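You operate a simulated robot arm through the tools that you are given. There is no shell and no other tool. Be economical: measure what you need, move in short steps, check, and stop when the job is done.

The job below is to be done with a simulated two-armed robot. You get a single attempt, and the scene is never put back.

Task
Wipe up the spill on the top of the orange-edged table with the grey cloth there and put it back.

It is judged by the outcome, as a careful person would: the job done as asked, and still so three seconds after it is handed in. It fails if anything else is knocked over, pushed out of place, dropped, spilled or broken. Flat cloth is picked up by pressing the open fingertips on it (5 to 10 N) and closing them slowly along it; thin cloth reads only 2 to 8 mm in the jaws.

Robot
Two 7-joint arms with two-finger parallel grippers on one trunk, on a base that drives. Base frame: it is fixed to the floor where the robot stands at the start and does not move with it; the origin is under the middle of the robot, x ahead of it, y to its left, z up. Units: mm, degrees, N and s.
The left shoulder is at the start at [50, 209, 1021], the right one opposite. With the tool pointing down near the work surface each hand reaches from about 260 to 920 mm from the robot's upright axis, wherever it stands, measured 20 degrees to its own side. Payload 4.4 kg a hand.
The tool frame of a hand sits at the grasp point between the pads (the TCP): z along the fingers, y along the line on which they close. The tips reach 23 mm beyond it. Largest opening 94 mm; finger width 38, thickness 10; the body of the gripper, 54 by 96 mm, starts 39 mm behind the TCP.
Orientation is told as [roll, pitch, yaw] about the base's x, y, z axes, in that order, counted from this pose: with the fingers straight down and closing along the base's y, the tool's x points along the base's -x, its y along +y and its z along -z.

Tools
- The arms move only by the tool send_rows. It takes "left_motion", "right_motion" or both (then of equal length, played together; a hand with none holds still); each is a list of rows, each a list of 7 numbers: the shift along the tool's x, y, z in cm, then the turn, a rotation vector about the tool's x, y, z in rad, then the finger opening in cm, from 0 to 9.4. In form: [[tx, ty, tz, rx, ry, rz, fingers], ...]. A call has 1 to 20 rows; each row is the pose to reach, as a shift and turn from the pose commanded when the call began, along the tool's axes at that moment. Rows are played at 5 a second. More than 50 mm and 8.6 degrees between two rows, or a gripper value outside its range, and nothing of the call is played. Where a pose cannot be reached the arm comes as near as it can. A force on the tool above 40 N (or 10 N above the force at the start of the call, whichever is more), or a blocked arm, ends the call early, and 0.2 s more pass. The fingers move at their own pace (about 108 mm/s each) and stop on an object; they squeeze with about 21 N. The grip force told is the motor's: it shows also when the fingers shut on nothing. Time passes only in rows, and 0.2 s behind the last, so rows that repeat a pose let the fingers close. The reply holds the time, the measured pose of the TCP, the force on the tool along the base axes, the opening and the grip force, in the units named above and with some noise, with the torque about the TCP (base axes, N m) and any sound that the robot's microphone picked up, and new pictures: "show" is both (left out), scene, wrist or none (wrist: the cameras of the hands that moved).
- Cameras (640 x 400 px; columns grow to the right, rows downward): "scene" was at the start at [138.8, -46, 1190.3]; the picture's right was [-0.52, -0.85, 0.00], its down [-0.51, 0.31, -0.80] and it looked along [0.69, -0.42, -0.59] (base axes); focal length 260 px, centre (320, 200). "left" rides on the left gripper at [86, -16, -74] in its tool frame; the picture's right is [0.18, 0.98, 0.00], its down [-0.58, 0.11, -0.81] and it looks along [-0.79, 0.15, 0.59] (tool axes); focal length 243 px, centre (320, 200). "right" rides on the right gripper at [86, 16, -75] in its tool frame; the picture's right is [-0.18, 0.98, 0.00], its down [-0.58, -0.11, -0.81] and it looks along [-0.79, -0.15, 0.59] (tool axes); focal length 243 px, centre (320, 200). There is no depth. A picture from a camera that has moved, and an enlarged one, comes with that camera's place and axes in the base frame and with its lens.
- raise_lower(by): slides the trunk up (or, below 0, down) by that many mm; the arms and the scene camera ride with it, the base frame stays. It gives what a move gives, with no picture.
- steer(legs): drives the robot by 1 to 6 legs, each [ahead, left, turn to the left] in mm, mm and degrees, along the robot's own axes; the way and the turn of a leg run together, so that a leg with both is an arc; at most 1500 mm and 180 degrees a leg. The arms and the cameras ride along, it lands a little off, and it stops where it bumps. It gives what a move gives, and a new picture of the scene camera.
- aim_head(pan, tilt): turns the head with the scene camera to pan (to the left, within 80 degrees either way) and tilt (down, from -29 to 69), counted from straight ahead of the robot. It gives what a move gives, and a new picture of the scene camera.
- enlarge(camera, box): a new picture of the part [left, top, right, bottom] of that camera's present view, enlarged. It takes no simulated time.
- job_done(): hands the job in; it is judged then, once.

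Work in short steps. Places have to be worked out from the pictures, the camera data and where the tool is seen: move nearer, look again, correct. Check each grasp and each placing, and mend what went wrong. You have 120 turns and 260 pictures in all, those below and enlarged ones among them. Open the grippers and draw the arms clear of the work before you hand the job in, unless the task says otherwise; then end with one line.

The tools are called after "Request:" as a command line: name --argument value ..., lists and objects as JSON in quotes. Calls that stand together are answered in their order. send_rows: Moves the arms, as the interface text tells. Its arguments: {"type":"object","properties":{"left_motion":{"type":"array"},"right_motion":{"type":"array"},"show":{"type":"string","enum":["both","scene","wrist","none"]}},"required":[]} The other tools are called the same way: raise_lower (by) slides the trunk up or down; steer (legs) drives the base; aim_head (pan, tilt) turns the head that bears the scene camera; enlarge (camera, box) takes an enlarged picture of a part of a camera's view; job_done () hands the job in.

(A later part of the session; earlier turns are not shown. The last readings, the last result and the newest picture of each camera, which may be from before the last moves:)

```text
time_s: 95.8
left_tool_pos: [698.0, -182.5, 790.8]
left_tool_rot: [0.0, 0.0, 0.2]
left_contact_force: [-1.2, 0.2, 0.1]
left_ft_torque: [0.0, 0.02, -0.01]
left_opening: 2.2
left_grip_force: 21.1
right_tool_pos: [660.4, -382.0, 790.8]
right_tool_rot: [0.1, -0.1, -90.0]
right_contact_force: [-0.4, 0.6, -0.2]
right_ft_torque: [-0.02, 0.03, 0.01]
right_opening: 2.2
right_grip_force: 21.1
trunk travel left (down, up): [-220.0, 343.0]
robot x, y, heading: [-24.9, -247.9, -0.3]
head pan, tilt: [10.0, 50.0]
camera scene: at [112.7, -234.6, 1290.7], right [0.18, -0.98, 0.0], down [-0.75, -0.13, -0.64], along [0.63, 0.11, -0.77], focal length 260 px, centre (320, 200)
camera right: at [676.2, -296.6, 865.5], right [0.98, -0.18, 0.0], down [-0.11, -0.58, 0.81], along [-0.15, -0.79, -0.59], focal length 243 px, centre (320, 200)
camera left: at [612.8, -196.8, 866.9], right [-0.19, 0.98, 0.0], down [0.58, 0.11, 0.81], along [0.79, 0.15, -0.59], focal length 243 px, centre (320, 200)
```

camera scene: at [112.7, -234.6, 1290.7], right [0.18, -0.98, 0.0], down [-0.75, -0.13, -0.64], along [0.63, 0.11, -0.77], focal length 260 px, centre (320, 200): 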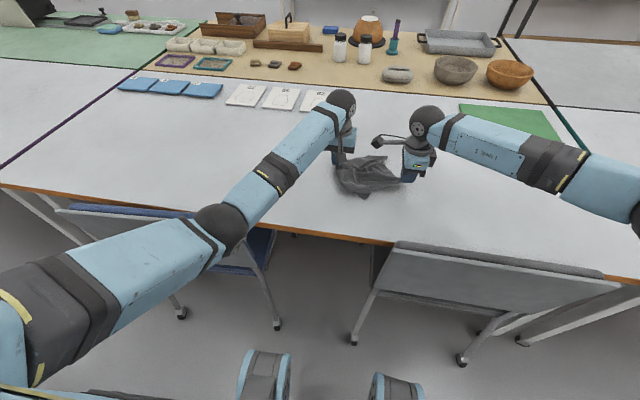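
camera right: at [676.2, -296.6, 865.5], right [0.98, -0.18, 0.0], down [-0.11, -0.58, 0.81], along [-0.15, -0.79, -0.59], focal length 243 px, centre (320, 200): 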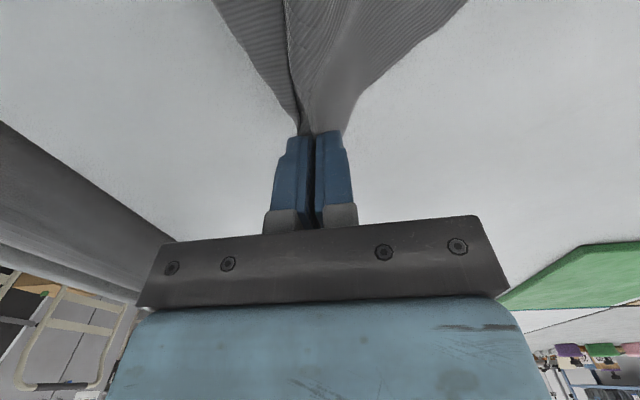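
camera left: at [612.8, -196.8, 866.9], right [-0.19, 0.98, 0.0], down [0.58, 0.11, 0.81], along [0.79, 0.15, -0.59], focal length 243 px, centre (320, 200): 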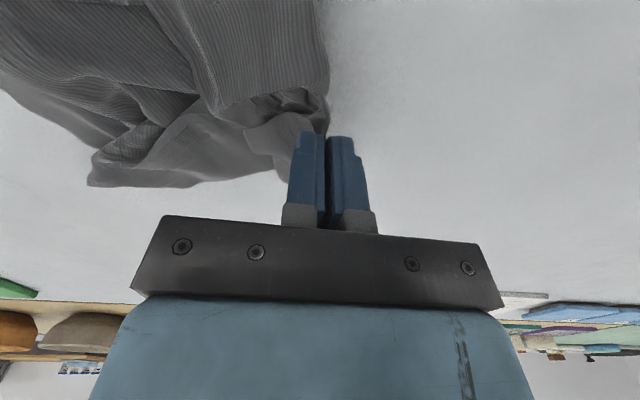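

Both are gripped at about 2 mm. I'll lift them together and spread slowly to see the cloth hang open.

Request:
send_rows --right_motion '[[0, 0, -2, 0, 0, 0, 0], [0, 0, -4, 0, 0, 0, 0], [0, 0, -7, 0, 0, 0, 0], [-0.5, 0, -10, 0, 0, 0, 0], [-1, 0, -13, 0, 0, 0, 0], [-1.5, 0, -16, 0, 0, 0, 0], [-2, 0, -19, 0, 0, 0, 0], [-2.5, 0, -22, 0, 0, 0, 0], [-3, 0, -22, 0, 0, 0, 0], [-3, 0, -22, 0, 0, 0, 0]]' --left_motion '[[0, 0.5, -2, 0, 0, 0, 0], [0, 1, -4, 0, 0, 0, 0], [0, 1.5, -7, 0, 0, 0, 0], [0, 2, -10, 0, 0, 0, 0], [0, 2.5, -13, 0, 0, 0, 0], [0, 3, -16, 0, 0, 0, 0], [0, 3.5, -19, 0, 0, 0, 0], [0, 4, -22, 0, 0, 0, 0], [0, 4, -22, 0, 0, 0, 0], [0, 4, -22, 0, 0, 0, 0]]'

Request:
enlarge --camera "scene" --box '[300, 60, 492, 200]'

```text
time_s: 98.0
left_tool_pos: [699.2, -141.2, 1010.2]
left_tool_rot: [-0.1, -0.1, 0.2]
left_contact_force: [0.1, -0.6, -0.2]
left_ft_torque: [0.0, -0.02, -0.01]
left_opening: 1.8
left_grip_force: 21.0
right_tool_pos: [659.6, -410.9, 1012.0]
right_tool_rot: [0.1, 0.0, -89.9]
right_contact_force: [-1.3, -0.5, 0.2]
right_ft_torque: [-0.02, 0.01, -0.04]
right_opening: 2.1
right_grip_force: 20.8
trunk travel left (down, up): [-220.0, 343.0]
robot x, y, heading: [-28.1, -244.8, 0.2]
head pan, tilt: [10.0, 50.0]
camera scene: at [112.4, -234.4, 1290.8], right [0.18, -0.98, 0.0], down [-0.75, -0.14, -0.64], along [0.63, 0.11, -0.77], focal length 260 px, centre (320, 200)
camera right: at [675.4, -325.8, 1086.4], right [0.98, -0.18, 0.0], down [-0.11, -0.58, 0.81], along [-0.15, -0.79, -0.59], focal length 243 px, centre (320, 200)
camera left: at [613.1, -157.3, 1086.7], right [-0.19, 0.98, 0.0], down [0.58, 0.11, 0.81], along [0.79, 0.15, -0.59], focal length 243 px, centre (320, 200)
```

scene: 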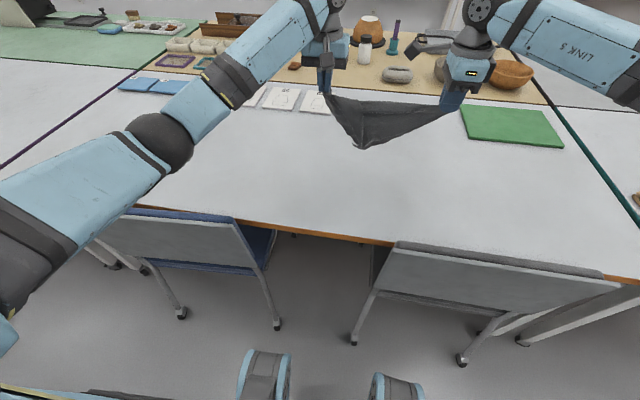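
right: 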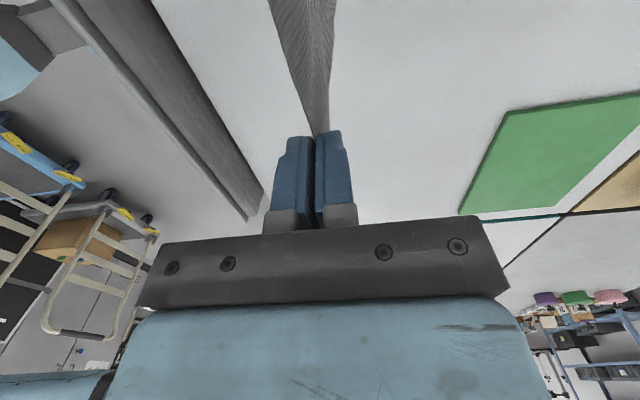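
left: 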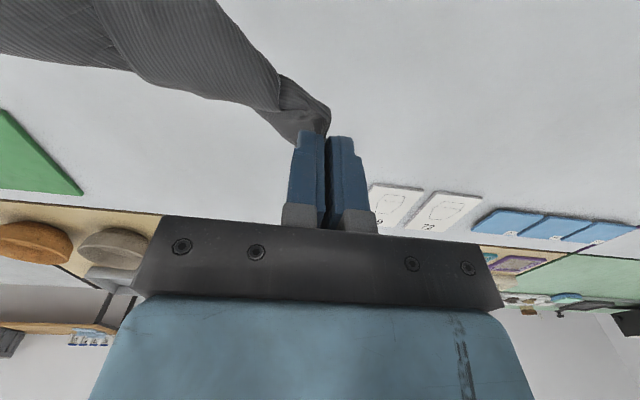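

```text
2.86 times, centred on (396, 130) of scene
camera zoom: at [112.4, -234.4, 1290.8], right [0.18, -0.98, 0.0], down [-0.75, -0.14, -0.64], along [0.63, 0.11, -0.77], focal length 743 px, centre (103, 400)
```

zoom: 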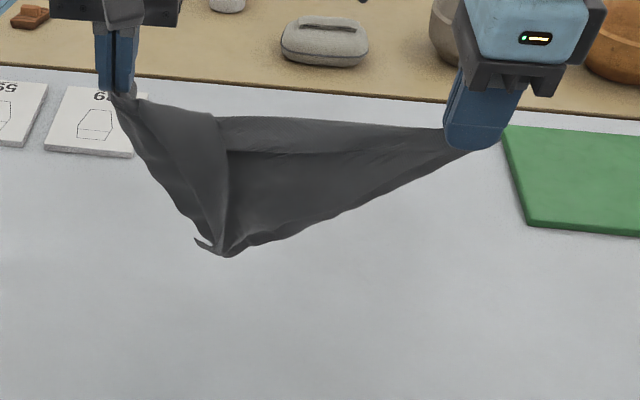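

The cloth hangs as a folded triangle: the hands hold opposite corners and the other two meet at the apex. I'll drive forward 25 mm for reach, then stretch and rotate the diagonal toward its original layout.

Request:
steer --legs '[[25, 0, 0]]'

Request:
send_rows --right_motion '[[1, 1, 0, 0, 0, 0, 0], [2.2, 2, 0, 0, 0, 0, 0], [3.4, 3, 0, 0, 0, 0, 0], [4.6, 4, 0, 0, 0, 0, 0], [5.8, 5, 0, 0, 0, 0, 0], [7, 6, 0, 0, 0, 0, 0], [8.2, 7, 0, 0, 0, 0, 0], [9.6, 7.8, 0, 0, 0, 0, 0], [11.1, 8.6, 0, 0, 0, 0, 0], [11.1, 8.6, 0, 0, 0, 0, 0]]' --left_motion '[[1.8, 1.2, 0, 0, 0, 0, 0], [3.6, 2.4, 0, 0, 0, 0, 0], [5.4, 3.6, 0, 0, 0, 0, 0], [7.2, 4.8, 0, 0, 0, 0, 0], [9, 6, 0, 0, 0, 0, 0], [10.8, 7, 0, 0, 0, 0, 0], [12.6, 8, 0, 0, 0, 0, 0], [14.2, 8.8, 0, 0, 0, 0, 0], [15.7, 9.6, 0, 0, 0, 0, 0], [15.7, 9.6, 0, 0, 0, 0, 0]]' --show "scene"

Request:
enlarge --camera "scene" --box '[250, 50, 474, 200]'

```text
time_s: 98.8
left_tool_pos: [724.0, -142.0, 1008.8]
left_tool_rot: [0.0, 0.1, 0.2]
left_contact_force: [0.0, -0.9, 0.4]
left_ft_torque: [-0.01, 0.0, -0.02]
left_opening: 2.1
left_grip_force: 20.5
right_tool_pos: [685.4, -411.0, 1010.7]
right_tool_rot: [0.0, -0.1, -90.0]
right_contact_force: [-0.1, -0.1, 0.1]
right_ft_torque: [0.0, 0.04, -0.01]
right_opening: 1.8
right_grip_force: 21.3
trunk travel left (down, up): [-220.0, 343.0]
robot x, y, heading: [-1.4, -247.1, 0.2]
head pan, tilt: [10.0, 50.0]
camera scene: at [137.8, -234.6, 1290.7], right [0.18, -0.98, 0.0], down [-0.75, -0.13, -0.64], along [0.63, 0.11, -0.77], focal length 260 px, centre (320, 200)
```

scene: 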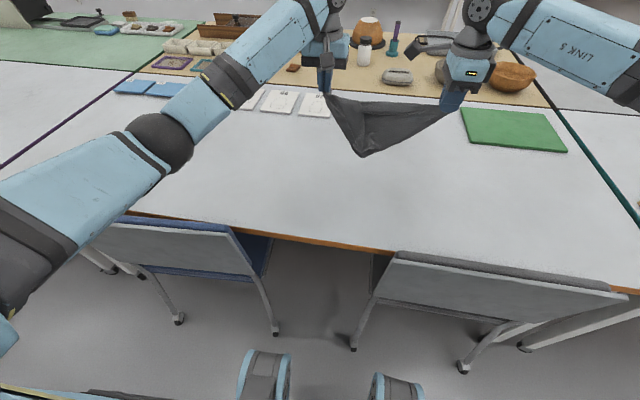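

```text
time_s: 101.0
left_tool_pos: [566.7, -46.1, 1009.5]
left_tool_rot: [0.0, 0.0, 0.2]
left_contact_force: [18.5, -18.3, 0.1]
left_ft_torque: [-0.47, -0.43, 0.48]
left_opening: 3.2
left_grip_force: 20.9
right_tool_pos: [772.9, -301.1, 1011.4]
right_tool_rot: [0.0, 0.0, -89.9]
right_contact_force: [-18.2, 18.8, 0.6]
right_ft_torque: [0.41, 0.43, 0.41]
right_opening: 2.2
right_grip_force: 21.4
trunk travel left (down, up): [-220.0, 343.0]
robot x, y, heading: [-4.9, -247.3, 0.1]
head pan, tilt: [10.0, 50.0]
camera scene: at [137.5, -235.3, 1290.7], right [0.18, -0.98, 0.0], down [-0.75, -0.13, -0.64], along [0.63, 0.11, -0.77], focal length 260 px, centre (320, 200)
```

scene: 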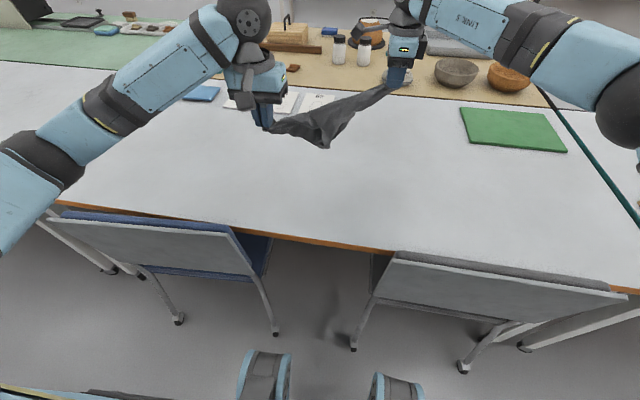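

```text
2.67 times, centred on (362, 125) of scene
camera zoom: at [137.5, -235.3, 1290.7], right [0.18, -0.98, 0.0], down [-0.75, -0.13, -0.64], along [0.63, 0.11, -0.77], focal length 694 px, centre (208, 400)
```

zoom: 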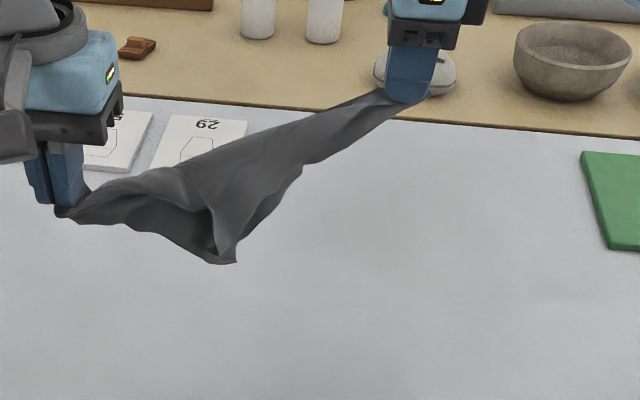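

The cloth is over-taut at 26 N. I'll relax the stretch at once by 10 mm per hand, and move both hands back toward the robot while lowering, ready to lay the triangle.

Request:
send_rows --right_motion '[[0.8, -0.6, 0, 0, 0, 0, 0], [-0.8, -2.6, 0.5, 0, 0, 0, 0], [-2.4, -4.6, 1.5, 0, 0, 0, 0], [-4, -6.6, 2.5, 0, 0, 0, 0], [-5.5, -8.6, 3.5, 0, 0, 0, 0], [-7, -10.5, 4.5, 0, 0, 0, 0], [-8.5, -12.3, 5.5, 0, 0, 0, 0], [-8.5, -12.3, 5.5, 0, 0, 0, 0]]' --left_motion '[[-0.6, -0.8, 0, 0, 0, 0, 0], [1.4, -2.4, 0.5, 0, 0, 0, 0], [3.4, -4, 1.5, 0, 0, 0, 0], [5.4, -5.6, 2.5, 0, 0, 0, 0], [7.4, -7.1, 3.5, 0, 0, 0, 0], [9.3, -8.6, 4.5, 0, 0, 0, 0], [11.1, -10.1, 5.5, 0, 0, 0, 0], [11.1, -10.1, 5.5, 0, 0, 0, 0]]' --show "scene"

Request:
enlarge --camera "scene" --box '[220, 60, 460, 220]'

```text
time_s: 102.8
left_tool_pos: [455.9, -147.8, 954.1]
left_tool_rot: [0.0, 0.0, 0.3]
left_contact_force: [5.4, -5.2, 0.6]
left_ft_torque: [-0.14, -0.15, 0.15]
left_opening: 2.2
left_grip_force: 20.7
right_tool_pos: [647.5, -385.3, 955.1]
right_tool_rot: [0.1, -0.1, -89.9]
right_contact_force: [-5.4, 5.8, -0.6]
right_ft_torque: [0.12, 0.13, 0.13]
right_opening: 2.1
right_grip_force: 20.7
trunk travel left (down, up): [-220.0, 343.0]
robot x, y, heading: [-1.8, -249.2, 0.1]
head pan, tilt: [10.0, 50.0]
camera scene: at [137.4, -234.0, 1290.7], right [0.18, -0.98, 0.0], down [-0.75, -0.14, -0.64], along [0.63, 0.11, -0.77], focal length 260 px, centre (320, 200)
```

scene: 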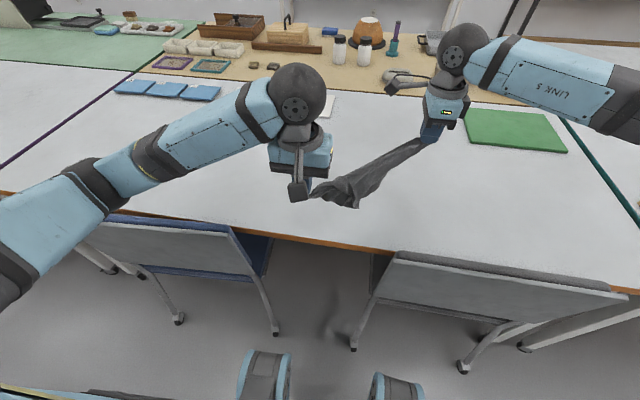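

```text
2.50 times, centred on (340, 140) of scene
camera zoom: at [137.4, -234.0, 1290.7], right [0.18, -0.98, 0.0], down [-0.75, -0.14, -0.64], along [0.63, 0.11, -0.77], focal length 650 px, centre (270, 350)
```

zoom: 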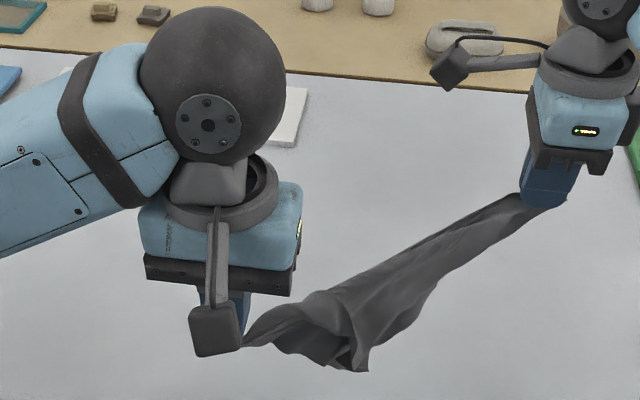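

I'll lay it down with an arc: lower while sweeping both hands away toward +x/+y, with slightly less tension.

Request:
send_rows --right_motion '[[1.7, 1.2, 1.5, 0, 0, 0, 0], [3.3, 3.1, 3, 0, 0, 0, 0], [4.8, 5.1, 4.5, 0, 0, 0, 0], [6.4, 7, 6.5, 0, 0, 0, 0], [7.6, 8.6, 8.5, 0, 0, 0, 0], [8.6, 9.7, 10.5, 0, 0, 0, 0], [9.2, 10.5, 12.5, 0, 0, 0, 0], [9.8, 11.3, 14.5, 0, 0, 0, 0], [10.1, 11.7, 16, 0, 0, 0, 0], [10.1, 11.7, 17, 0, 0, 0, 0], [10.1, 11.7, 17, 0, 0, 0, 0]]' --left_motion '[[-1.6, 1.2, 1.5, 0, 0, 0, 0], [-3.5, 2.8, 3, 0, 0, 0, 0], [-5.5, 4.3, 4.5, 0, 0, 0, 0], [-7.4, 5.9, 6.5, 0, 0, 0, 0], [-9, 7.1, 8.5, 0, 0, 0, 0], [-10.1, 8.1, 10.5, 0, 0, 0, 0], [-10.9, 8.7, 12.5, 0, 0, 0, 0], [-11.7, 9.3, 14.5, 0, 0, 0, 0], [-12.1, 9.6, 16, 0, 0, 0, 0], [-12.1, 9.6, 17, 0, 0, 0, 0], [-12.1, 9.6, 17, 0, 0, 0, 0]]' --show "scene"

Request:
enlarge --camera "scene" --box '[200, 60, 440, 220]'

```text
time_s: 105.2
left_tool_pos: [577.2, -51.7, 783.9]
left_tool_rot: [0.1, -0.1, 0.2]
left_contact_force: [3.4, -3.9, 0.0]
left_ft_torque: [-0.11, -0.14, 0.05]
left_opening: 2.4
left_grip_force: 21.6
right_tool_pos: [765.8, -284.5, 785.6]
right_tool_rot: [0.1, -0.2, -89.9]
right_contact_force: [-4.2, 3.9, -0.1]
right_ft_torque: [0.07, 0.08, 0.12]
right_opening: 1.7
right_grip_force: 20.9
trunk travel left (down, up): [-220.0, 343.0]
robot x, y, heading: [-3.8, -245.7, 0.0]
head pan, tilt: [10.0, 50.0]
camera scene: at [137.2, -234.6, 1290.7], right [0.18, -0.98, 0.0], down [-0.75, -0.13, -0.64], along [0.63, 0.11, -0.77], focal length 260 px, centre (320, 200)
```

scene: 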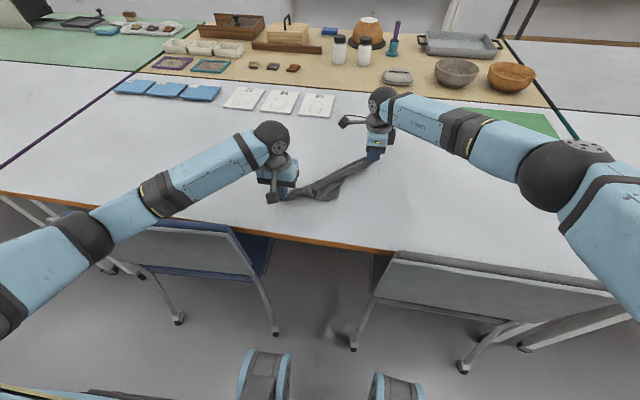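

```text
2.50 times, centred on (320, 140) of scene
camera zoom: at [137.2, -234.6, 1290.7], right [0.18, -0.98, 0.0], down [-0.75, -0.13, -0.64], along [0.63, 0.11, -0.77], focal length 650 px, centre (320, 350)
```

zoom: 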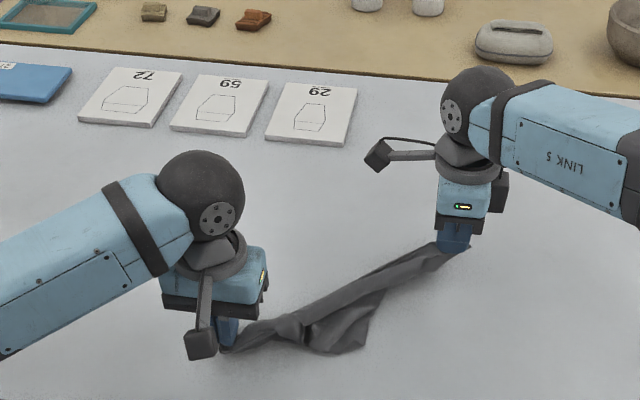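

The cloth is laid, with the apex flap toward the robot. I'll lower both hands, keep the left gripping as an anchor, release the right and look closely.

Request:
send_rows --right_motion '[[0.4, -0.3, 1, 0, 0, 0, 0], [0.6, -0.5, 1.9, 0, 0, 0, 0], [0.6, -0.5, 1.9, 0, 0, 0, 2], [0.6, -0.5, 1.9, 0, 0, 0, 4], [0.6, -0.5, -1, 0, 0, 0, 4], [0.6, -0.5, -5, 0, 0, 0, 4], [2, -1.5, -9, 0, 0, 0, 4], [4, -3, -13, 0, 0, 0, 4], [6, -4.5, -16, 0, 0, 0, 4], [7, -6, -19, 0, 0, 0, 4], [7, -6, -19, 0, 0, 0, 4]]' --left_motion '[[-0.3, -0.4, 1, 0, 0, 0, 0], [-0.4, -0.5, 1.6, 0, 0, 0, 0], [-0.4, -0.5, 1.6, 0, 0, 0, 0], [-0.4, -0.5, 1.6, 0, 0, 0, 0], [-0.4, -0.5, 1.6, 0, 0, 0, 0], [-0.4, -0.5, 1.6, 0, 0, 0, 0], [-0.4, -0.5, 1.6, 0, 0, 0, 0], [-0.4, -0.5, 1.6, 0, 0, 0, 0], [-0.4, -0.5, 1.6, 0, 0, 0, 0], [-0.4, -0.5, 1.6, 0, 0, 0, 0], [-0.4, -0.5, 1.6, 0, 0, 0, 0]]'

Request:
enlarge --camera "scene" --box '[260, 130, 420, 230]'

```text
time_s: 107.6
left_tool_pos: [580.2, -56.2, 768.9]
left_tool_rot: [-0.1, 0.0, 0.3]
left_contact_force: [-0.9, -0.2, 3.6]
left_ft_torque: [0.02, 0.01, 0.01]
left_opening: 2.0
left_grip_force: 21.0
right_tool_pos: [704.3, -215.1, 976.7]
right_tool_rot: [0.1, 0.0, -90.1]
right_contact_force: [0.0, 0.3, 0.4]
right_ft_torque: [0.0, -0.02, 0.04]
right_opening: 39.7
right_grip_force: 0.1
trunk travel left (down, up): [-220.0, 343.0]
robot x, y, heading: [-2.1, -251.0, 0.1]
head pan, tilt: [10.0, 50.0]
camera scene: at [137.0, -234.8, 1290.8], right [0.18, -0.98, 0.0], down [-0.75, -0.13, -0.64], along [0.63, 0.11, -0.77], focal length 260 px, centre (320, 200)
camera right: at [719.6, -129.6, 1051.5], right [0.98, -0.18, 0.0], down [-0.11, -0.58, 0.81], along [-0.15, -0.79, -0.59], focal length 243 px, centre (320, 200)
camera left: at [494.5, -72.6, 845.3], right [-0.19, 0.98, 0.0], down [0.58, 0.11, 0.81], along [0.79, 0.15, -0.59], focal length 243 px, centre (320, 200)
```

scene: 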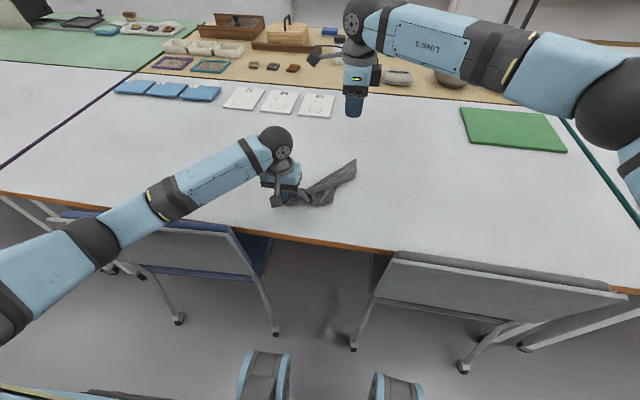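
right: 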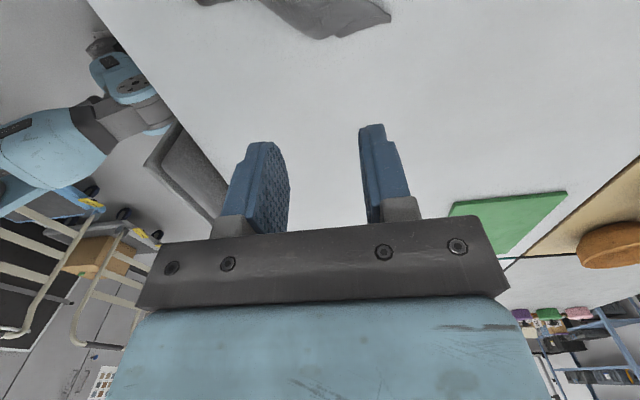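
left: 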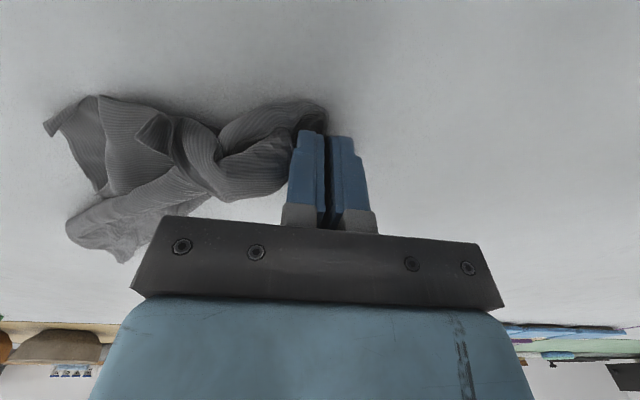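

```text
4.00 times, centred on (340, 180) of scene
camera zoom: at [137.0, -234.8, 1290.8], right [0.18, -0.98, 0.0], down [-0.75, -0.13, -0.64], along [0.63, 0.11, -0.77], focal length 1040 px, centre (240, 280)
```

zoom: 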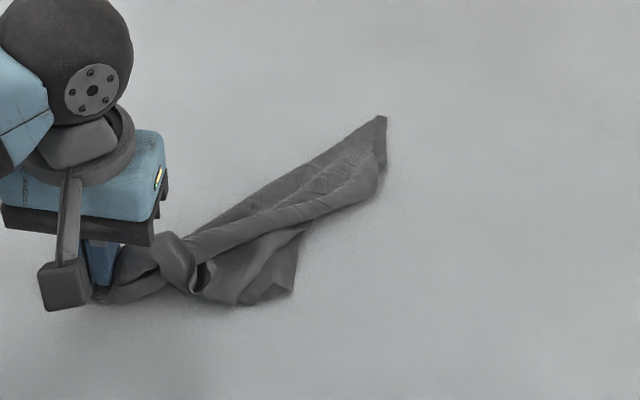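

The cloth is now a twisted strip: L is held by the left hand, one end is at (765,-240), and a side corner is at about (590,-192). I'll turn the right hand back to yaw 0, so its camera clears the left gripper, and hover over that side corner.

Request:
send_rows --right_motion '[[0, -0.5, 0, 0, 0, -0.14, 3], [0, -1.5, 0.5, 0, 0, -0.28, 3], [0, -2.5, 1.5, 0, 0, -0.42, 3], [0, -3.5, 3, 0, 0, -0.56, 3], [0.5, -4.5, 5, 0, 0, -0.7, 3], [1, -5.5, 7, 0, 0, -0.84, 3], [1.5, -6.5, 9, 0, 0, -0.98, 3], [2, -7.5, 11, 0, 0, -1.12, 3], [2.5, -8.5, 13, 0, 0, -1.26, 3], [3, -9.5, 15, 0, 0, -1.4, 3], [3.4, -10.6, 17, 0, 0, -1.54, 3], [3.4, -10.6, 18.5, 0, 0, -1.57, 3], [3.4, -10.6, 18.5, 0, 0, -1.57, 3]]'

Request:
enlarge --camera "right" --box '[160, 0, 480, 200]'

```text
time_s: 110.4
left_tool_pos: [579.9, -56.5, 768.7]
left_tool_rot: [0.0, 0.0, 0.1]
left_contact_force: [-0.4, -0.1, 3.9]
left_ft_torque: [0.0, 0.02, 0.0]
left_opening: 2.0
left_grip_force: 20.5
right_tool_pos: [598.4, -180.5, 792.6]
right_tool_rot: [0.0, -0.2, 0.0]
right_contact_force: [-0.4, 0.1, -1.0]
right_ft_torque: [0.0, 0.0, 0.0]
right_opening: 30.2
right_grip_force: 0.0
trunk travel left (down, up): [-220.0, 343.0]
robot x, y, heading: [-1.5, -245.9, 0.1]
head pan, tilt: [10.0, 50.0]
camera scene: at [136.9, -234.7, 1290.8], right [0.18, -0.98, 0.0], down [-0.75, -0.13, -0.64], along [0.63, 0.11, -0.77], focal length 260 px, centre (320, 200)
camera right: at [511.1, -165.6, 865.7], right [0.18, 0.98, 0.0], down [0.58, -0.11, 0.81], along [0.79, -0.15, -0.59], focal length 243 px, centre (320, 200)
```

scene: 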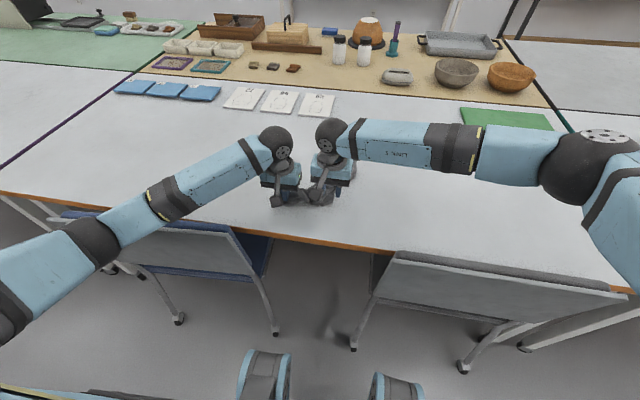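
right: 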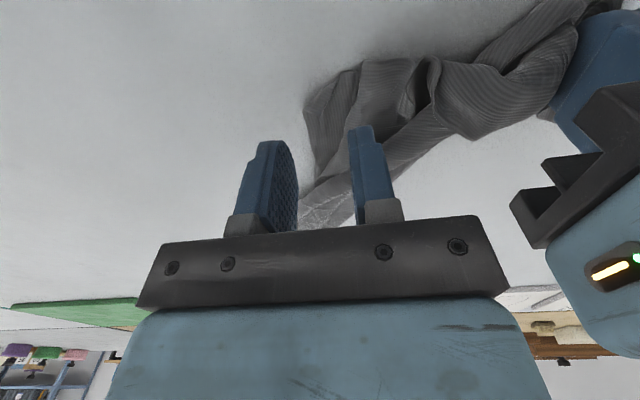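

```text
2.00 times, centred on (320, 100) of right
camera zoom: at [511.1, -165.6, 865.7], right [0.18, 0.98, 0.0], down [0.58, -0.11, 0.81], along [0.79, -0.15, -0.59], focal length 485 px, centre (320, 400)
```

zoom: 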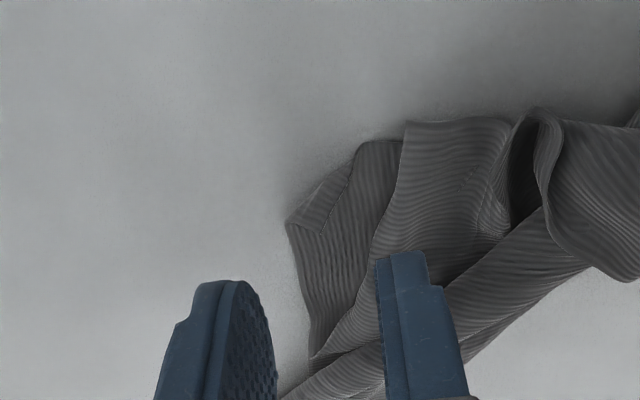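

I'll pinch the single-layer side corner at (598,-180) with a narrow opening, then lift slightly.

Request:
send_rows --right_motion '[[0, 0, 1.5, 0, 0, 0, 2], [0, 0, 2.6, 0, 0, 0, 2], [0, 0, 2.95, 0, 0, 0, 2], [0, 0, 2.95, 0, 0, 0, 1.7], [0, 0, 2.95, 0, 0, 0, 1.4], [0, 0, 2.95, 0, 0, 0, 1.1], [0, 0, 2.95, 0, 0, 0, 0.8], [0, 0, 2.95, 0, 0, 0, 0.5], [0, 0, 2.95, 0, 0, 0, 0.2], [0, 0, 2.95, 0, 0, 0, 0], [0, 0, 2.95, 0, 0, 0, 0], [0, 0, 2.95, 0, 0, 0, 0], [0, -0.5, 1, 0, 0, 0, 0], [0, -1.5, 0.5, 0, 0, 0, 0], [0.5, -3, 0.5, 0, 0, 0, 0]]'

Request:
enlarge --camera "right" --box '[160, 0, 640, 300]'

```text
time_s: 113.6
left_tool_pos: [581.1, -56.5, 767.9]
left_tool_rot: [0.0, 0.0, 0.1]
left_contact_force: [-0.2, -0.8, 1.3]
left_ft_torque: [0.0, -0.01, 0.0]
left_opening: 2.5
left_grip_force: 20.8
right_tool_pos: [591.7, -211.5, 786.3]
right_tool_rot: [-0.1, -0.1, -0.1]
right_contact_force: [0.7, 0.8, 0.3]
right_ft_torque: [-0.01, 0.0, 0.02]
right_opening: 2.1
right_grip_force: 20.7
trunk travel left (down, up): [-220.0, 343.0]
robot x, y, heading: [-4.7, -244.2, 0.2]
head pan, tilt: [10.0, 50.0]
camera scene: at [137.0, -235.0, 1290.7], right [0.18, -0.98, 0.0], down [-0.75, -0.13, -0.64], along [0.63, 0.11, -0.77], focal length 260 px, centre (320, 200)
camera right: at [506.0, -195.6, 860.5], right [0.18, 0.98, 0.0], down [0.58, -0.11, 0.81], along [0.79, -0.15, -0.59], focal length 243 px, centre (320, 200)
```

scene: 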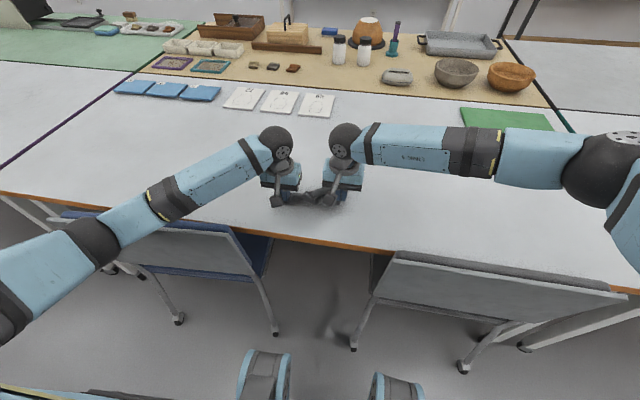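
right: 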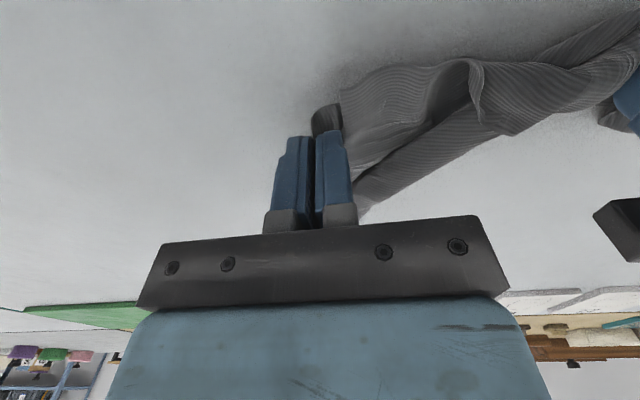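

```text
1.33 times, centred on (400, 150) of right
camera zoom: at [506.0, -195.6, 860.5], right [0.18, 0.98, 0.0], down [0.58, -0.11, 0.81], along [0.79, -0.15, -0.59], focal length 324 px, centre (213, 267)
```

zoom: 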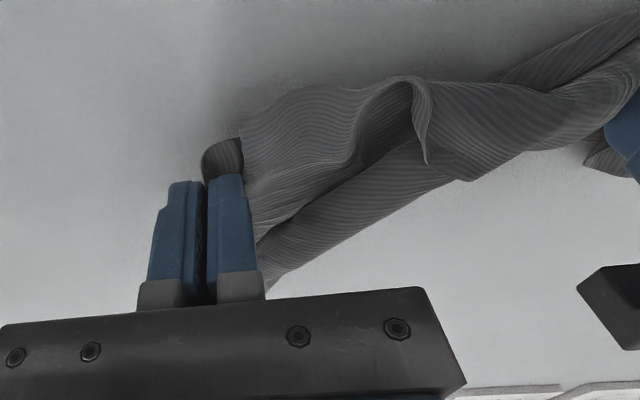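

The right hand holds the side corner (2.1 mm) and the left holds the adjacent one. I'll lift both and spread them so the cloth hangs as a sheet from that edge.

Request:
send_rows --right_motion '[[0, 0, -2, 0, 0, 0, 0], [0, 0, -5, 0, 0, 0, 0], [0, 0, -8, 0, 0, 0, 0], [0, -0.5, -11, 0, 0, 0, 0], [0, -1, -14, 0, 0, 0, 0], [0, -1.5, -17, 0, 0, 0, 0], [0, -2, -20, 0, 0, 0, 0], [0, -2.5, -23, 0, 0, 0, 0], [0, -3, -25, 0, 0, 0, 0], [0, -3.5, -25, 0, 0, 0, 0], [0, -4, -25, 0, 0, 0, 0], [0, -4, -25, 0, 0, 0, 0]]' --left_motion '[[0, 0, -2, 0, 0, 0, 0], [0, 0, -5, 0, 0, 0, 0], [0, 0, -8, 0, 0, 0, 0], [0, 0, -11, 0, 0, 0, 0], [0, 0, -14, 0, 0, 0, 0], [0, 0, -17, 0, 0, 0, 0], [0, 0, -20, 0, 0, 0, 0], [0, 0, -23, 0, 0, 0, 0], [0, 0, -26, 0, 0, 0, 0], [0, 0, -27, 0, 0, 0, 0], [0, 0, -27, 0, 0, 0, 0], [0, 0, -27, 0, 0, 0, 0]]' --show "scene"

Request:
enlarge --camera "scene" --box '[210, 50, 434, 220]'

```text
time_s: 116.2
left_tool_pos: [580.8, -55.6, 1039.0]
left_tool_rot: [0.0, -0.1, 0.1]
left_contact_force: [2.9, -19.7, -0.7]
left_ft_torque: [-0.48, -0.09, 0.19]
left_opening: 3.1
left_grip_force: 21.7
right_tool_pos: [593.4, -250.9, 1035.7]
right_tool_rot: [0.0, -0.1, 0.0]
right_contact_force: [-2.8, 19.9, 0.7]
right_ft_torque: [0.46, 0.05, 0.15]
right_opening: 2.4
right_grip_force: 21.2
trunk travel left (down, up): [-220.0, 343.0]
robot x, y, heading: [-2.4, -247.0, 0.0]
head pan, tilt: [10.0, 50.0]
camera scene: at [137.3, -234.5, 1290.7], right [0.18, -0.98, 0.0], down [-0.75, -0.13, -0.64], along [0.63, 0.11, -0.77], focal length 260 px, centre (320, 200)
```

scene: 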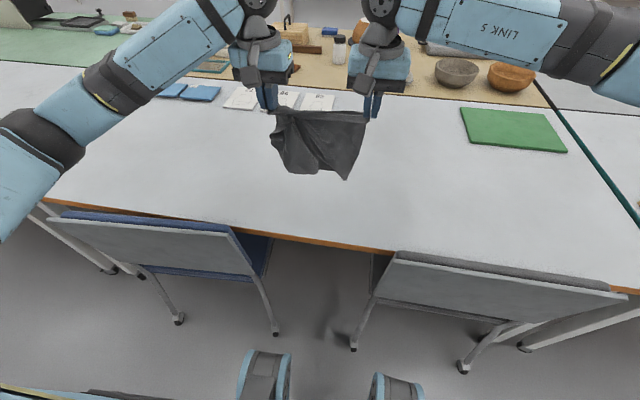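

```text
2.35 times, centred on (322, 135) of scene
camera zoom: at [137.3, -234.5, 1290.7], right [0.18, -0.98, 0.0], down [-0.75, -0.13, -0.64], along [0.63, 0.11, -0.77], focal length 612 px, centre (315, 353)
```

zoom: 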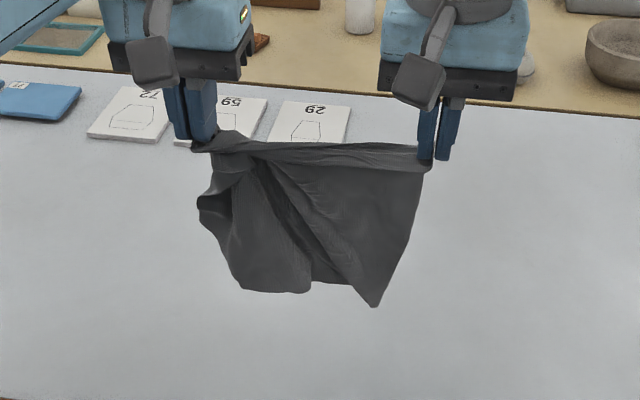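

It hangs as a nearly flat sheet from one edge, with a slight twist at the left. I'll relax the 20 N tension and move both hands forward to x≈775, ready to lay it back toward the robot.

Request:
send_rows --right_motion '[[0, 0.4, 0, 0, 0, 0, 0], [-2, 0.2, 0, 0, 0, 0, 0], [-4, 0, 0, 0, 0, 0, 0], [-6.5, -0.2, 0, 0, 0, 0, 0], [-9, -0.4, 0.5, 0, 0, 0, 0], [-11.5, -0.6, 1, 0, 0, 0, 0], [-14, -0.8, 2, 0, 0, 0, 0], [-16, -0.9, 3, 0, 0, 0, 0], [-17.5, -1, 4, 0, 0, 0, 0], [-18, -1, 5, 0, 0, 0, 0], [-18, -1, 5, 0, 0, 0, 0], [-18, -1, 5, 0, 0, 0, 0]]' --left_motion '[[0, -0.4, 0, 0, 0, 0, 0], [-2, -0.7, 0, 0, 0, 0, 0], [-4, -0.9, 0, 0, 0, 0, 0], [-6.5, -1.1, 0, 0, 0, 0, 0], [-9, -1.3, 0.5, 0, 0, 0, 0], [-11.5, -1.5, 1, 0, 0, 0, 0], [-14, -1.7, 2, 0, 0, 0, 0], [-16, -1.8, 3, 0, 0, 0, 0], [-18, -1.9, 4, 0, 0, 0, 0], [-19, -1.9, 5, 0, 0, 0, 0], [-19, -1.9, 5, 0, 0, 0, 0], [-19, -1.9, 5, 0, 0, 0, 0]]' --show "scene"

Request:
enlarge --camera "scene" --box '[240, 30, 432, 150]'

```text
time_s: 118.8
left_tool_pos: [772.5, -74.9, 988.8]
left_tool_rot: [0.0, 0.0, 0.3]
left_contact_force: [0.1, -3.2, 0.3]
left_ft_torque: [-0.1, 0.0, 0.0]
left_opening: 2.3
left_grip_force: 21.2
right_tool_pos: [773.3, -260.4, 985.9]
right_tool_rot: [-0.1, -0.2, -0.1]
right_contact_force: [0.9, 4.6, -0.1]
right_ft_torque: [0.09, 0.02, 0.01]
right_opening: 2.2
right_grip_force: 21.0
trunk travel left (down, up): [-220.0, 343.0]
robot x, y, heading: [-6.1, -247.6, -0.2]
head pan, tilt: [10.0, 50.0]
camera scene: at [137.5, -234.6, 1290.7], right [0.18, -0.98, 0.0], down [-0.75, -0.13, -0.64], along [0.63, 0.11, -0.77], focal length 260 px, centre (320, 200)
```

scene: 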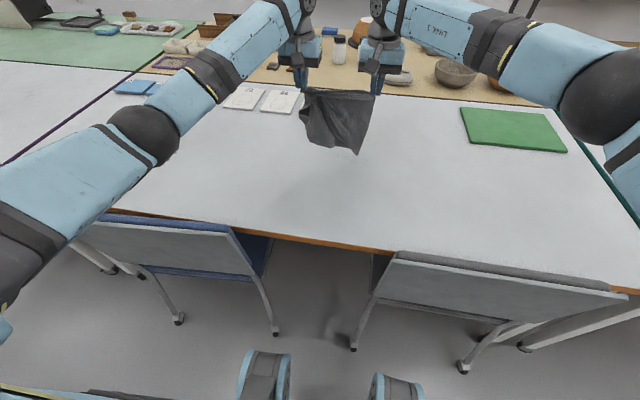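

```text
3.33 times, centred on (336, 90) of scene
camera zoom: at [137.5, -234.6, 1290.7], right [0.18, -0.98, 0.0], down [-0.75, -0.13, -0.64], along [0.63, 0.11, -0.77], focal length 867 px, centre (267, 567)
```

zoom: 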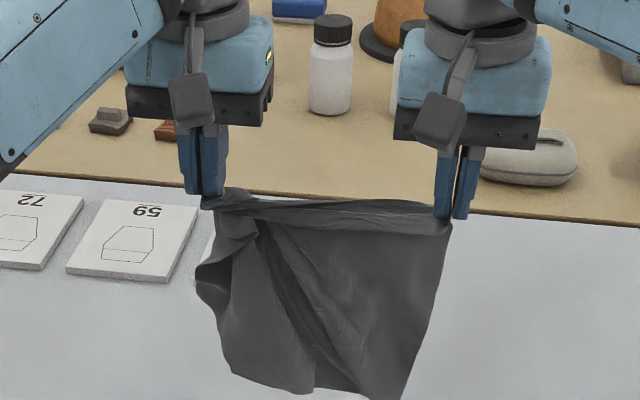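

The sheet hangs well with the bottom edge just above the table. I'll lower it while sweeping both hands toward the robot to lay it flat.

Request:
send_rows --right_motion '[[0.5, 0, 1, 0, 0, 0, 0], [1.5, 0, 2.5, 0, 0, 0, 0], [3.5, 0, 4.3, 0, 0, 0, 0], [6, 0, 6.3, 0, 0, 0, 0], [8.5, 0, 8.3, 0, 0, 0, 0], [11, 0, 10.3, 0, 0, 0, 0], [13, 0, 12.3, 0, 0, 0, 0], [15, 0, 14.3, 0, 0, 0, 0], [17, 0, 16.3, 0, 0, 0, 0], [19, 0, 18, 0, 0, 0, 0], [20.5, 0, 19.5, 0, 0, 0, 0], [21.5, 0, 20.8, 0, 0, 0, 0], [22, 0, 21.5, 0, 0, 0, 0], [22, 0, 21.5, 0, 0, 0, 0]]' --left_motion '[[0.5, 0, 1, 0, 0, 0, 0], [1.5, 0, 2.5, 0, 0, 0, 0], [3.5, 0, 4.3, 0, 0, 0, 0], [6, 0, 6.3, 0, 0, 0, 0], [8.5, 0, 8.3, 0, 0, 0, 0], [11, 0, 10.3, 0, 0, 0, 0], [13, 0, 12.3, 0, 0, 0, 0], [15, 0, 14.3, 0, 0, 0, 0], [17, 0, 16.3, 0, 0, 0, 0], [19, 0, 18, 0, 0, 0, 0], [20.5, 0, 19.5, 0, 0, 0, 0], [21.5, 0, 20.8, 0, 0, 0, 0], [22, 0, 21.5, 0, 0, 0, 0], [22, 0, 21.5, 0, 0, 0, 0]]' --show "scene"

Request:
enlarge --camera "scene" --box '[230, 90, 422, 230]'

```text
time_s: 121.8
left_tool_pos: [549.9, -74.0, 773.5]
left_tool_rot: [0.0, 0.0, 0.2]
left_contact_force: [0.3, -4.0, 0.7]
left_ft_torque: [-0.13, 0.02, 0.03]
left_opening: 2.2
left_grip_force: 20.9
right_tool_pos: [552.9, -260.6, 771.5]
right_tool_rot: [-0.2, -0.1, 0.0]
right_contact_force: [-0.1, 3.7, 1.4]
right_ft_torque: [0.06, -0.01, 0.0]
right_opening: 2.0
right_grip_force: 20.8
trunk travel left (down, up): [-220.0, 343.0]
robot x, y, heading: [-1.8, -249.6, 0.2]
head pan, tilt: [10.0, 50.0]
camera scene: at [137.2, -234.6, 1290.7], right [0.18, -0.98, 0.0], down [-0.75, -0.13, -0.64], along [0.63, 0.11, -0.77], focal length 260 px, centre (320, 200)
```

scene: 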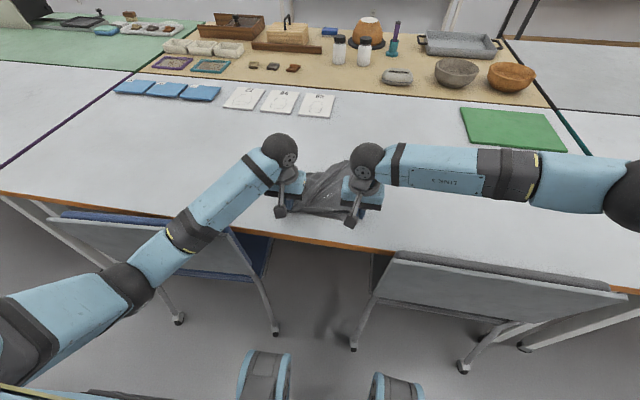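

```text
2.86 times, centred on (326, 160) of scene
camera zoom: at [137.2, -234.6, 1290.7], right [0.18, -0.98, 0.0], down [-0.75, -0.13, -0.64], along [0.63, 0.11, -0.77], focal length 743 px, centre (303, 314)
```

zoom: 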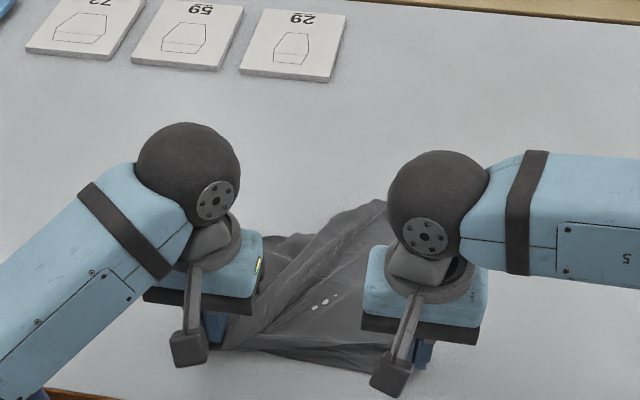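

It's laid fairly flat. I'll release both, lift straight up and look.

Request:
send_rows --right_motion '[[0, 0.2, 0.3, 0, 0, 0, 0], [0, 0.2, 0.3, 0, 0, 0, 1.5], [0, 0.2, 0.3, 0, 0, 0, 3], [0, 0.2, 0.3, 0, 0, 0, 4], [0, 0.2, -3, 0, 0, 0, 4], [0, 0.2, -7, 0, 0, 0, 4], [0, 0.2, -11, 0, 0, 0, 4], [0, -2, -15, 0, 0, 0, 4], [0, -6, -17, 0, 0, 0, 4], [0, -10, -19, 0, 0, 0, 4], [0, -14, -20, 0, 0, 0, 4], [0, -18, -20, 0, 0, 0, 4]]' --left_motion '[[0, -0.2, 0.4, 0, 0, 0, 0], [0, -0.2, 0.4, 0, 0, 0, 1.5], [0, -0.2, 0.4, 0, 0, 0, 3], [0, -0.2, 0.4, 0, 0, 0, 4], [0, -0.2, -3, 0, 0, 0, 4], [0, -0.2, -7, 0, 0, 0, 4], [0, -0.2, -11, 0, 0, 0, 4], [0, 2, -15, 0, 0, 0, 4], [0, 6, -17, 0, 0, 0, 4], [0, 10, -19, 0, 0, 0, 4], [0, 14, -20, 0, 0, 0, 4], [0, 18, -22, 0, 0, 0, 4]]' --show "scene"

Request:
enlarge --camera "scene" --box '[230, 110, 422, 230]'

```text
time_s: 124.4
left_tool_pos: [548.6, 103.7, 993.9]
left_tool_rot: [0.1, -0.1, 0.2]
left_contact_force: [-0.1, 0.3, -0.3]
left_ft_torque: [0.01, 0.02, 0.01]
left_opening: 40.2
left_grip_force: 0.0
right_tool_pos: [552.6, -440.7, 971.8]
right_tool_rot: [-0.1, -0.1, 0.0]
right_contact_force: [-0.3, 0.2, 1.0]
right_ft_torque: [0.01, -0.01, 0.01]
right_opening: 39.6
right_grip_force: 0.1
trunk travel left (down, up): [-220.0, 343.0]
robot x, y, heading: [-6.3, -246.6, -0.0]
head pan, tilt: [10.0, 50.0]
camera scene: at [136.3, -235.4, 1290.9], right [0.18, -0.98, 0.0], down [-0.75, -0.13, -0.64], along [0.63, 0.11, -0.77], focal length 260 px, centre (320, 200)
```

scene: 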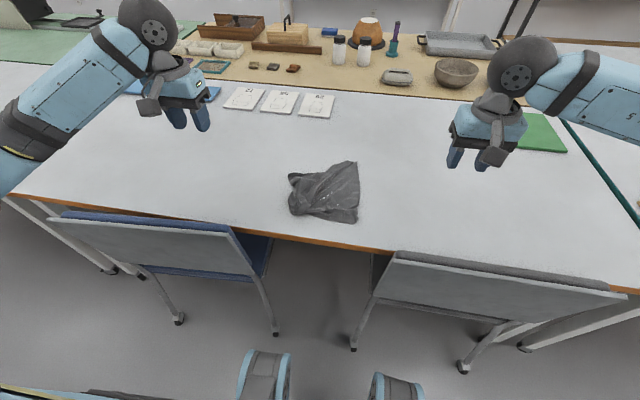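

```text
3.33 times, centred on (326, 170) of scene
camera zoom: at [136.3, -235.4, 1290.9], right [0.18, -0.98, 0.0], down [-0.75, -0.13, -0.64], along [0.63, 0.11, -0.77], focal length 867 px, centre (300, 300)
```

zoom: 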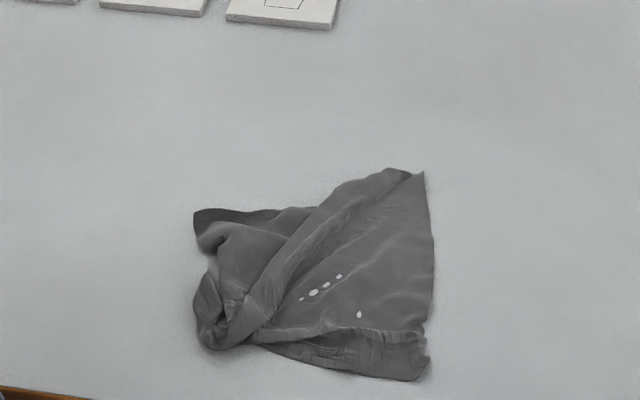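

This is much better: the right edge lies straight and only the left part is folded. I'll anchor the right part with the right fingertips and use the left hand to pull the far-left corner (666,-48) outward.

Request:
send_rows --right_motion '[[-1.5, 2, 0, 0, 0, 0, 3], [-3, 4, 0, 0, 0, 0, 2], [-5, 6, 0, 0, 0, 0, 1], [-7, 8.5, 0, 0, 0, 0, 0], [-9, 11, 1, 0, 0, 0, 0], [-11, 13.5, 3, 0, 0, 0, 0], [-13, 16, 5.5, 0, 0, 0, 0], [-15, 18.5, 8.5, 0, 0, 0, 0], [-17, 20.5, 11.5, 0, 0, 0, 0], [-17.7, 21.6, 14.5, 0, 0, 0, 0], [-17.7, 21.6, 17, 0, 0, 0, 0], [-17.7, 21.6, 18, 0, 0, 0, 0]]' --left_motion '[[-1, -1.5, 1, 0, 0, 0, 3], [-2, -3, 2, 0, 0, 0, 3], [-3, -5, 4, 0, 0, 0, 3], [-4, -7, 6, 0, 0, 0, 3], [-5, -9, 8, 0, 0, 0, 3], [-6, -11, 10, 0, 0, 0, 3], [-7.5, -13, 12.5, 0, 0, 0, 3], [-9, -15, 15, 0, 0, 0, 3], [-10.5, -16.5, 17.5, 0, 0, 0, 3], [-11.1, -17.4, 19.5, 0, 0, 0, 3], [-11.1, -17.4, 20, 0, 0, 0, 3], [-11.1, -17.4, 20, 0, 0, 0, 3]]'

Request:
enlarge --camera "left" --box '[100, 0, 480, 220]'

```text
time_s: 127.0
left_tool_pos: [660.8, -67.8, 794.0]
left_tool_rot: [0.0, 0.0, 0.2]
left_contact_force: [0.1, -0.5, -0.3]
left_ft_torque: [-0.06, 0.01, 0.0]
left_opening: 30.2
left_grip_force: 0.0
right_tool_pos: [731.4, -224.8, 791.2]
right_tool_rot: [-0.1, 0.0, 0.0]
right_contact_force: [-0.1, 0.4, 0.1]
right_ft_torque: [-0.02, 0.0, 0.02]
right_opening: 0.0
right_grip_force: 21.0
trunk travel left (down, up): [-220.0, 343.0]
robot x, y, heading: [-1.4, -248.9, 0.2]
head pan, tilt: [10.0, 50.0]
camera scene: at [137.3, -234.6, 1290.7], right [0.18, -0.98, 0.0], down [-0.75, -0.13, -0.64], along [0.63, 0.11, -0.77], focal length 260 px, centre (320, 200)
camera right: at [643.9, -209.2, 865.7], right [0.18, 0.98, 0.0], down [0.58, -0.11, 0.81], along [0.79, -0.15, -0.59], focal length 243 px, centre (320, 200)
camera left: at [575.2, -84.3, 869.7], right [-0.19, 0.98, 0.0], down [0.58, 0.11, 0.81], along [0.79, 0.15, -0.59], focal length 243 px, centre (320, 200)
```

scene: 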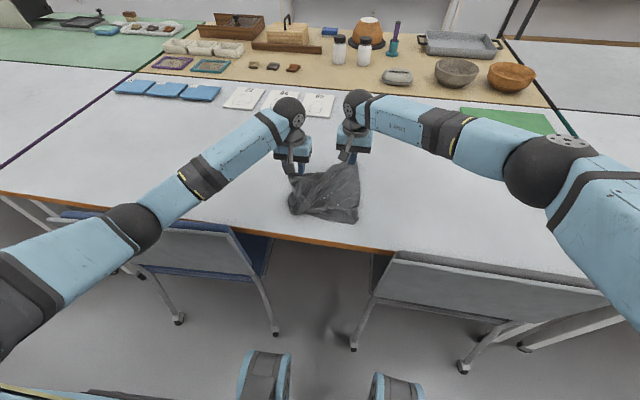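
right: 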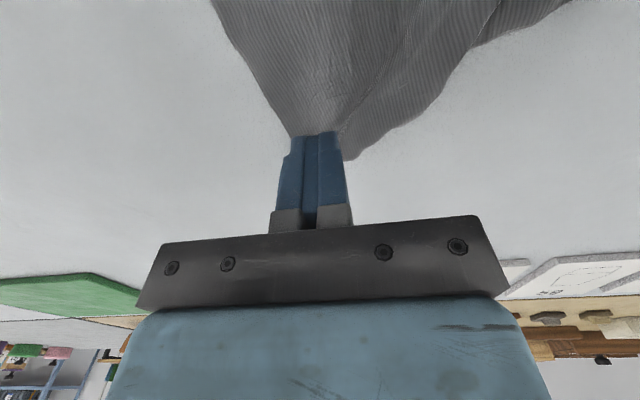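
left: 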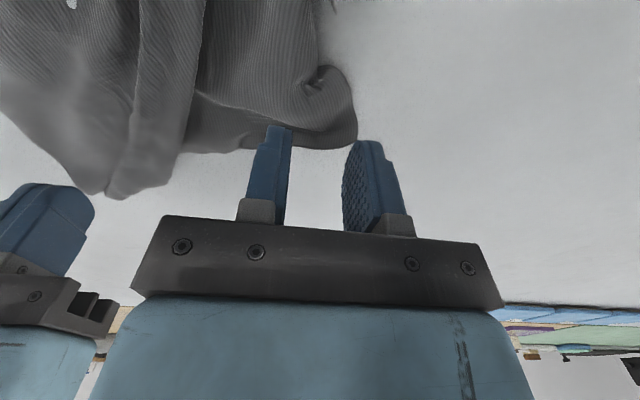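

```text
1.68 times, centred on (290, 110) of left
camera zoom: at [575.2, -84.3, 869.7], right [-0.19, 0.98, 0.0], down [0.58, 0.11, 0.81], along [0.79, 0.15, -0.59], focal length 409 px, centre (370, 352)
```

zoom: 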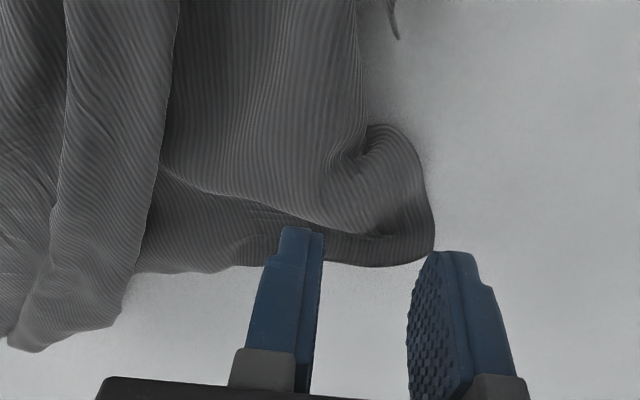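

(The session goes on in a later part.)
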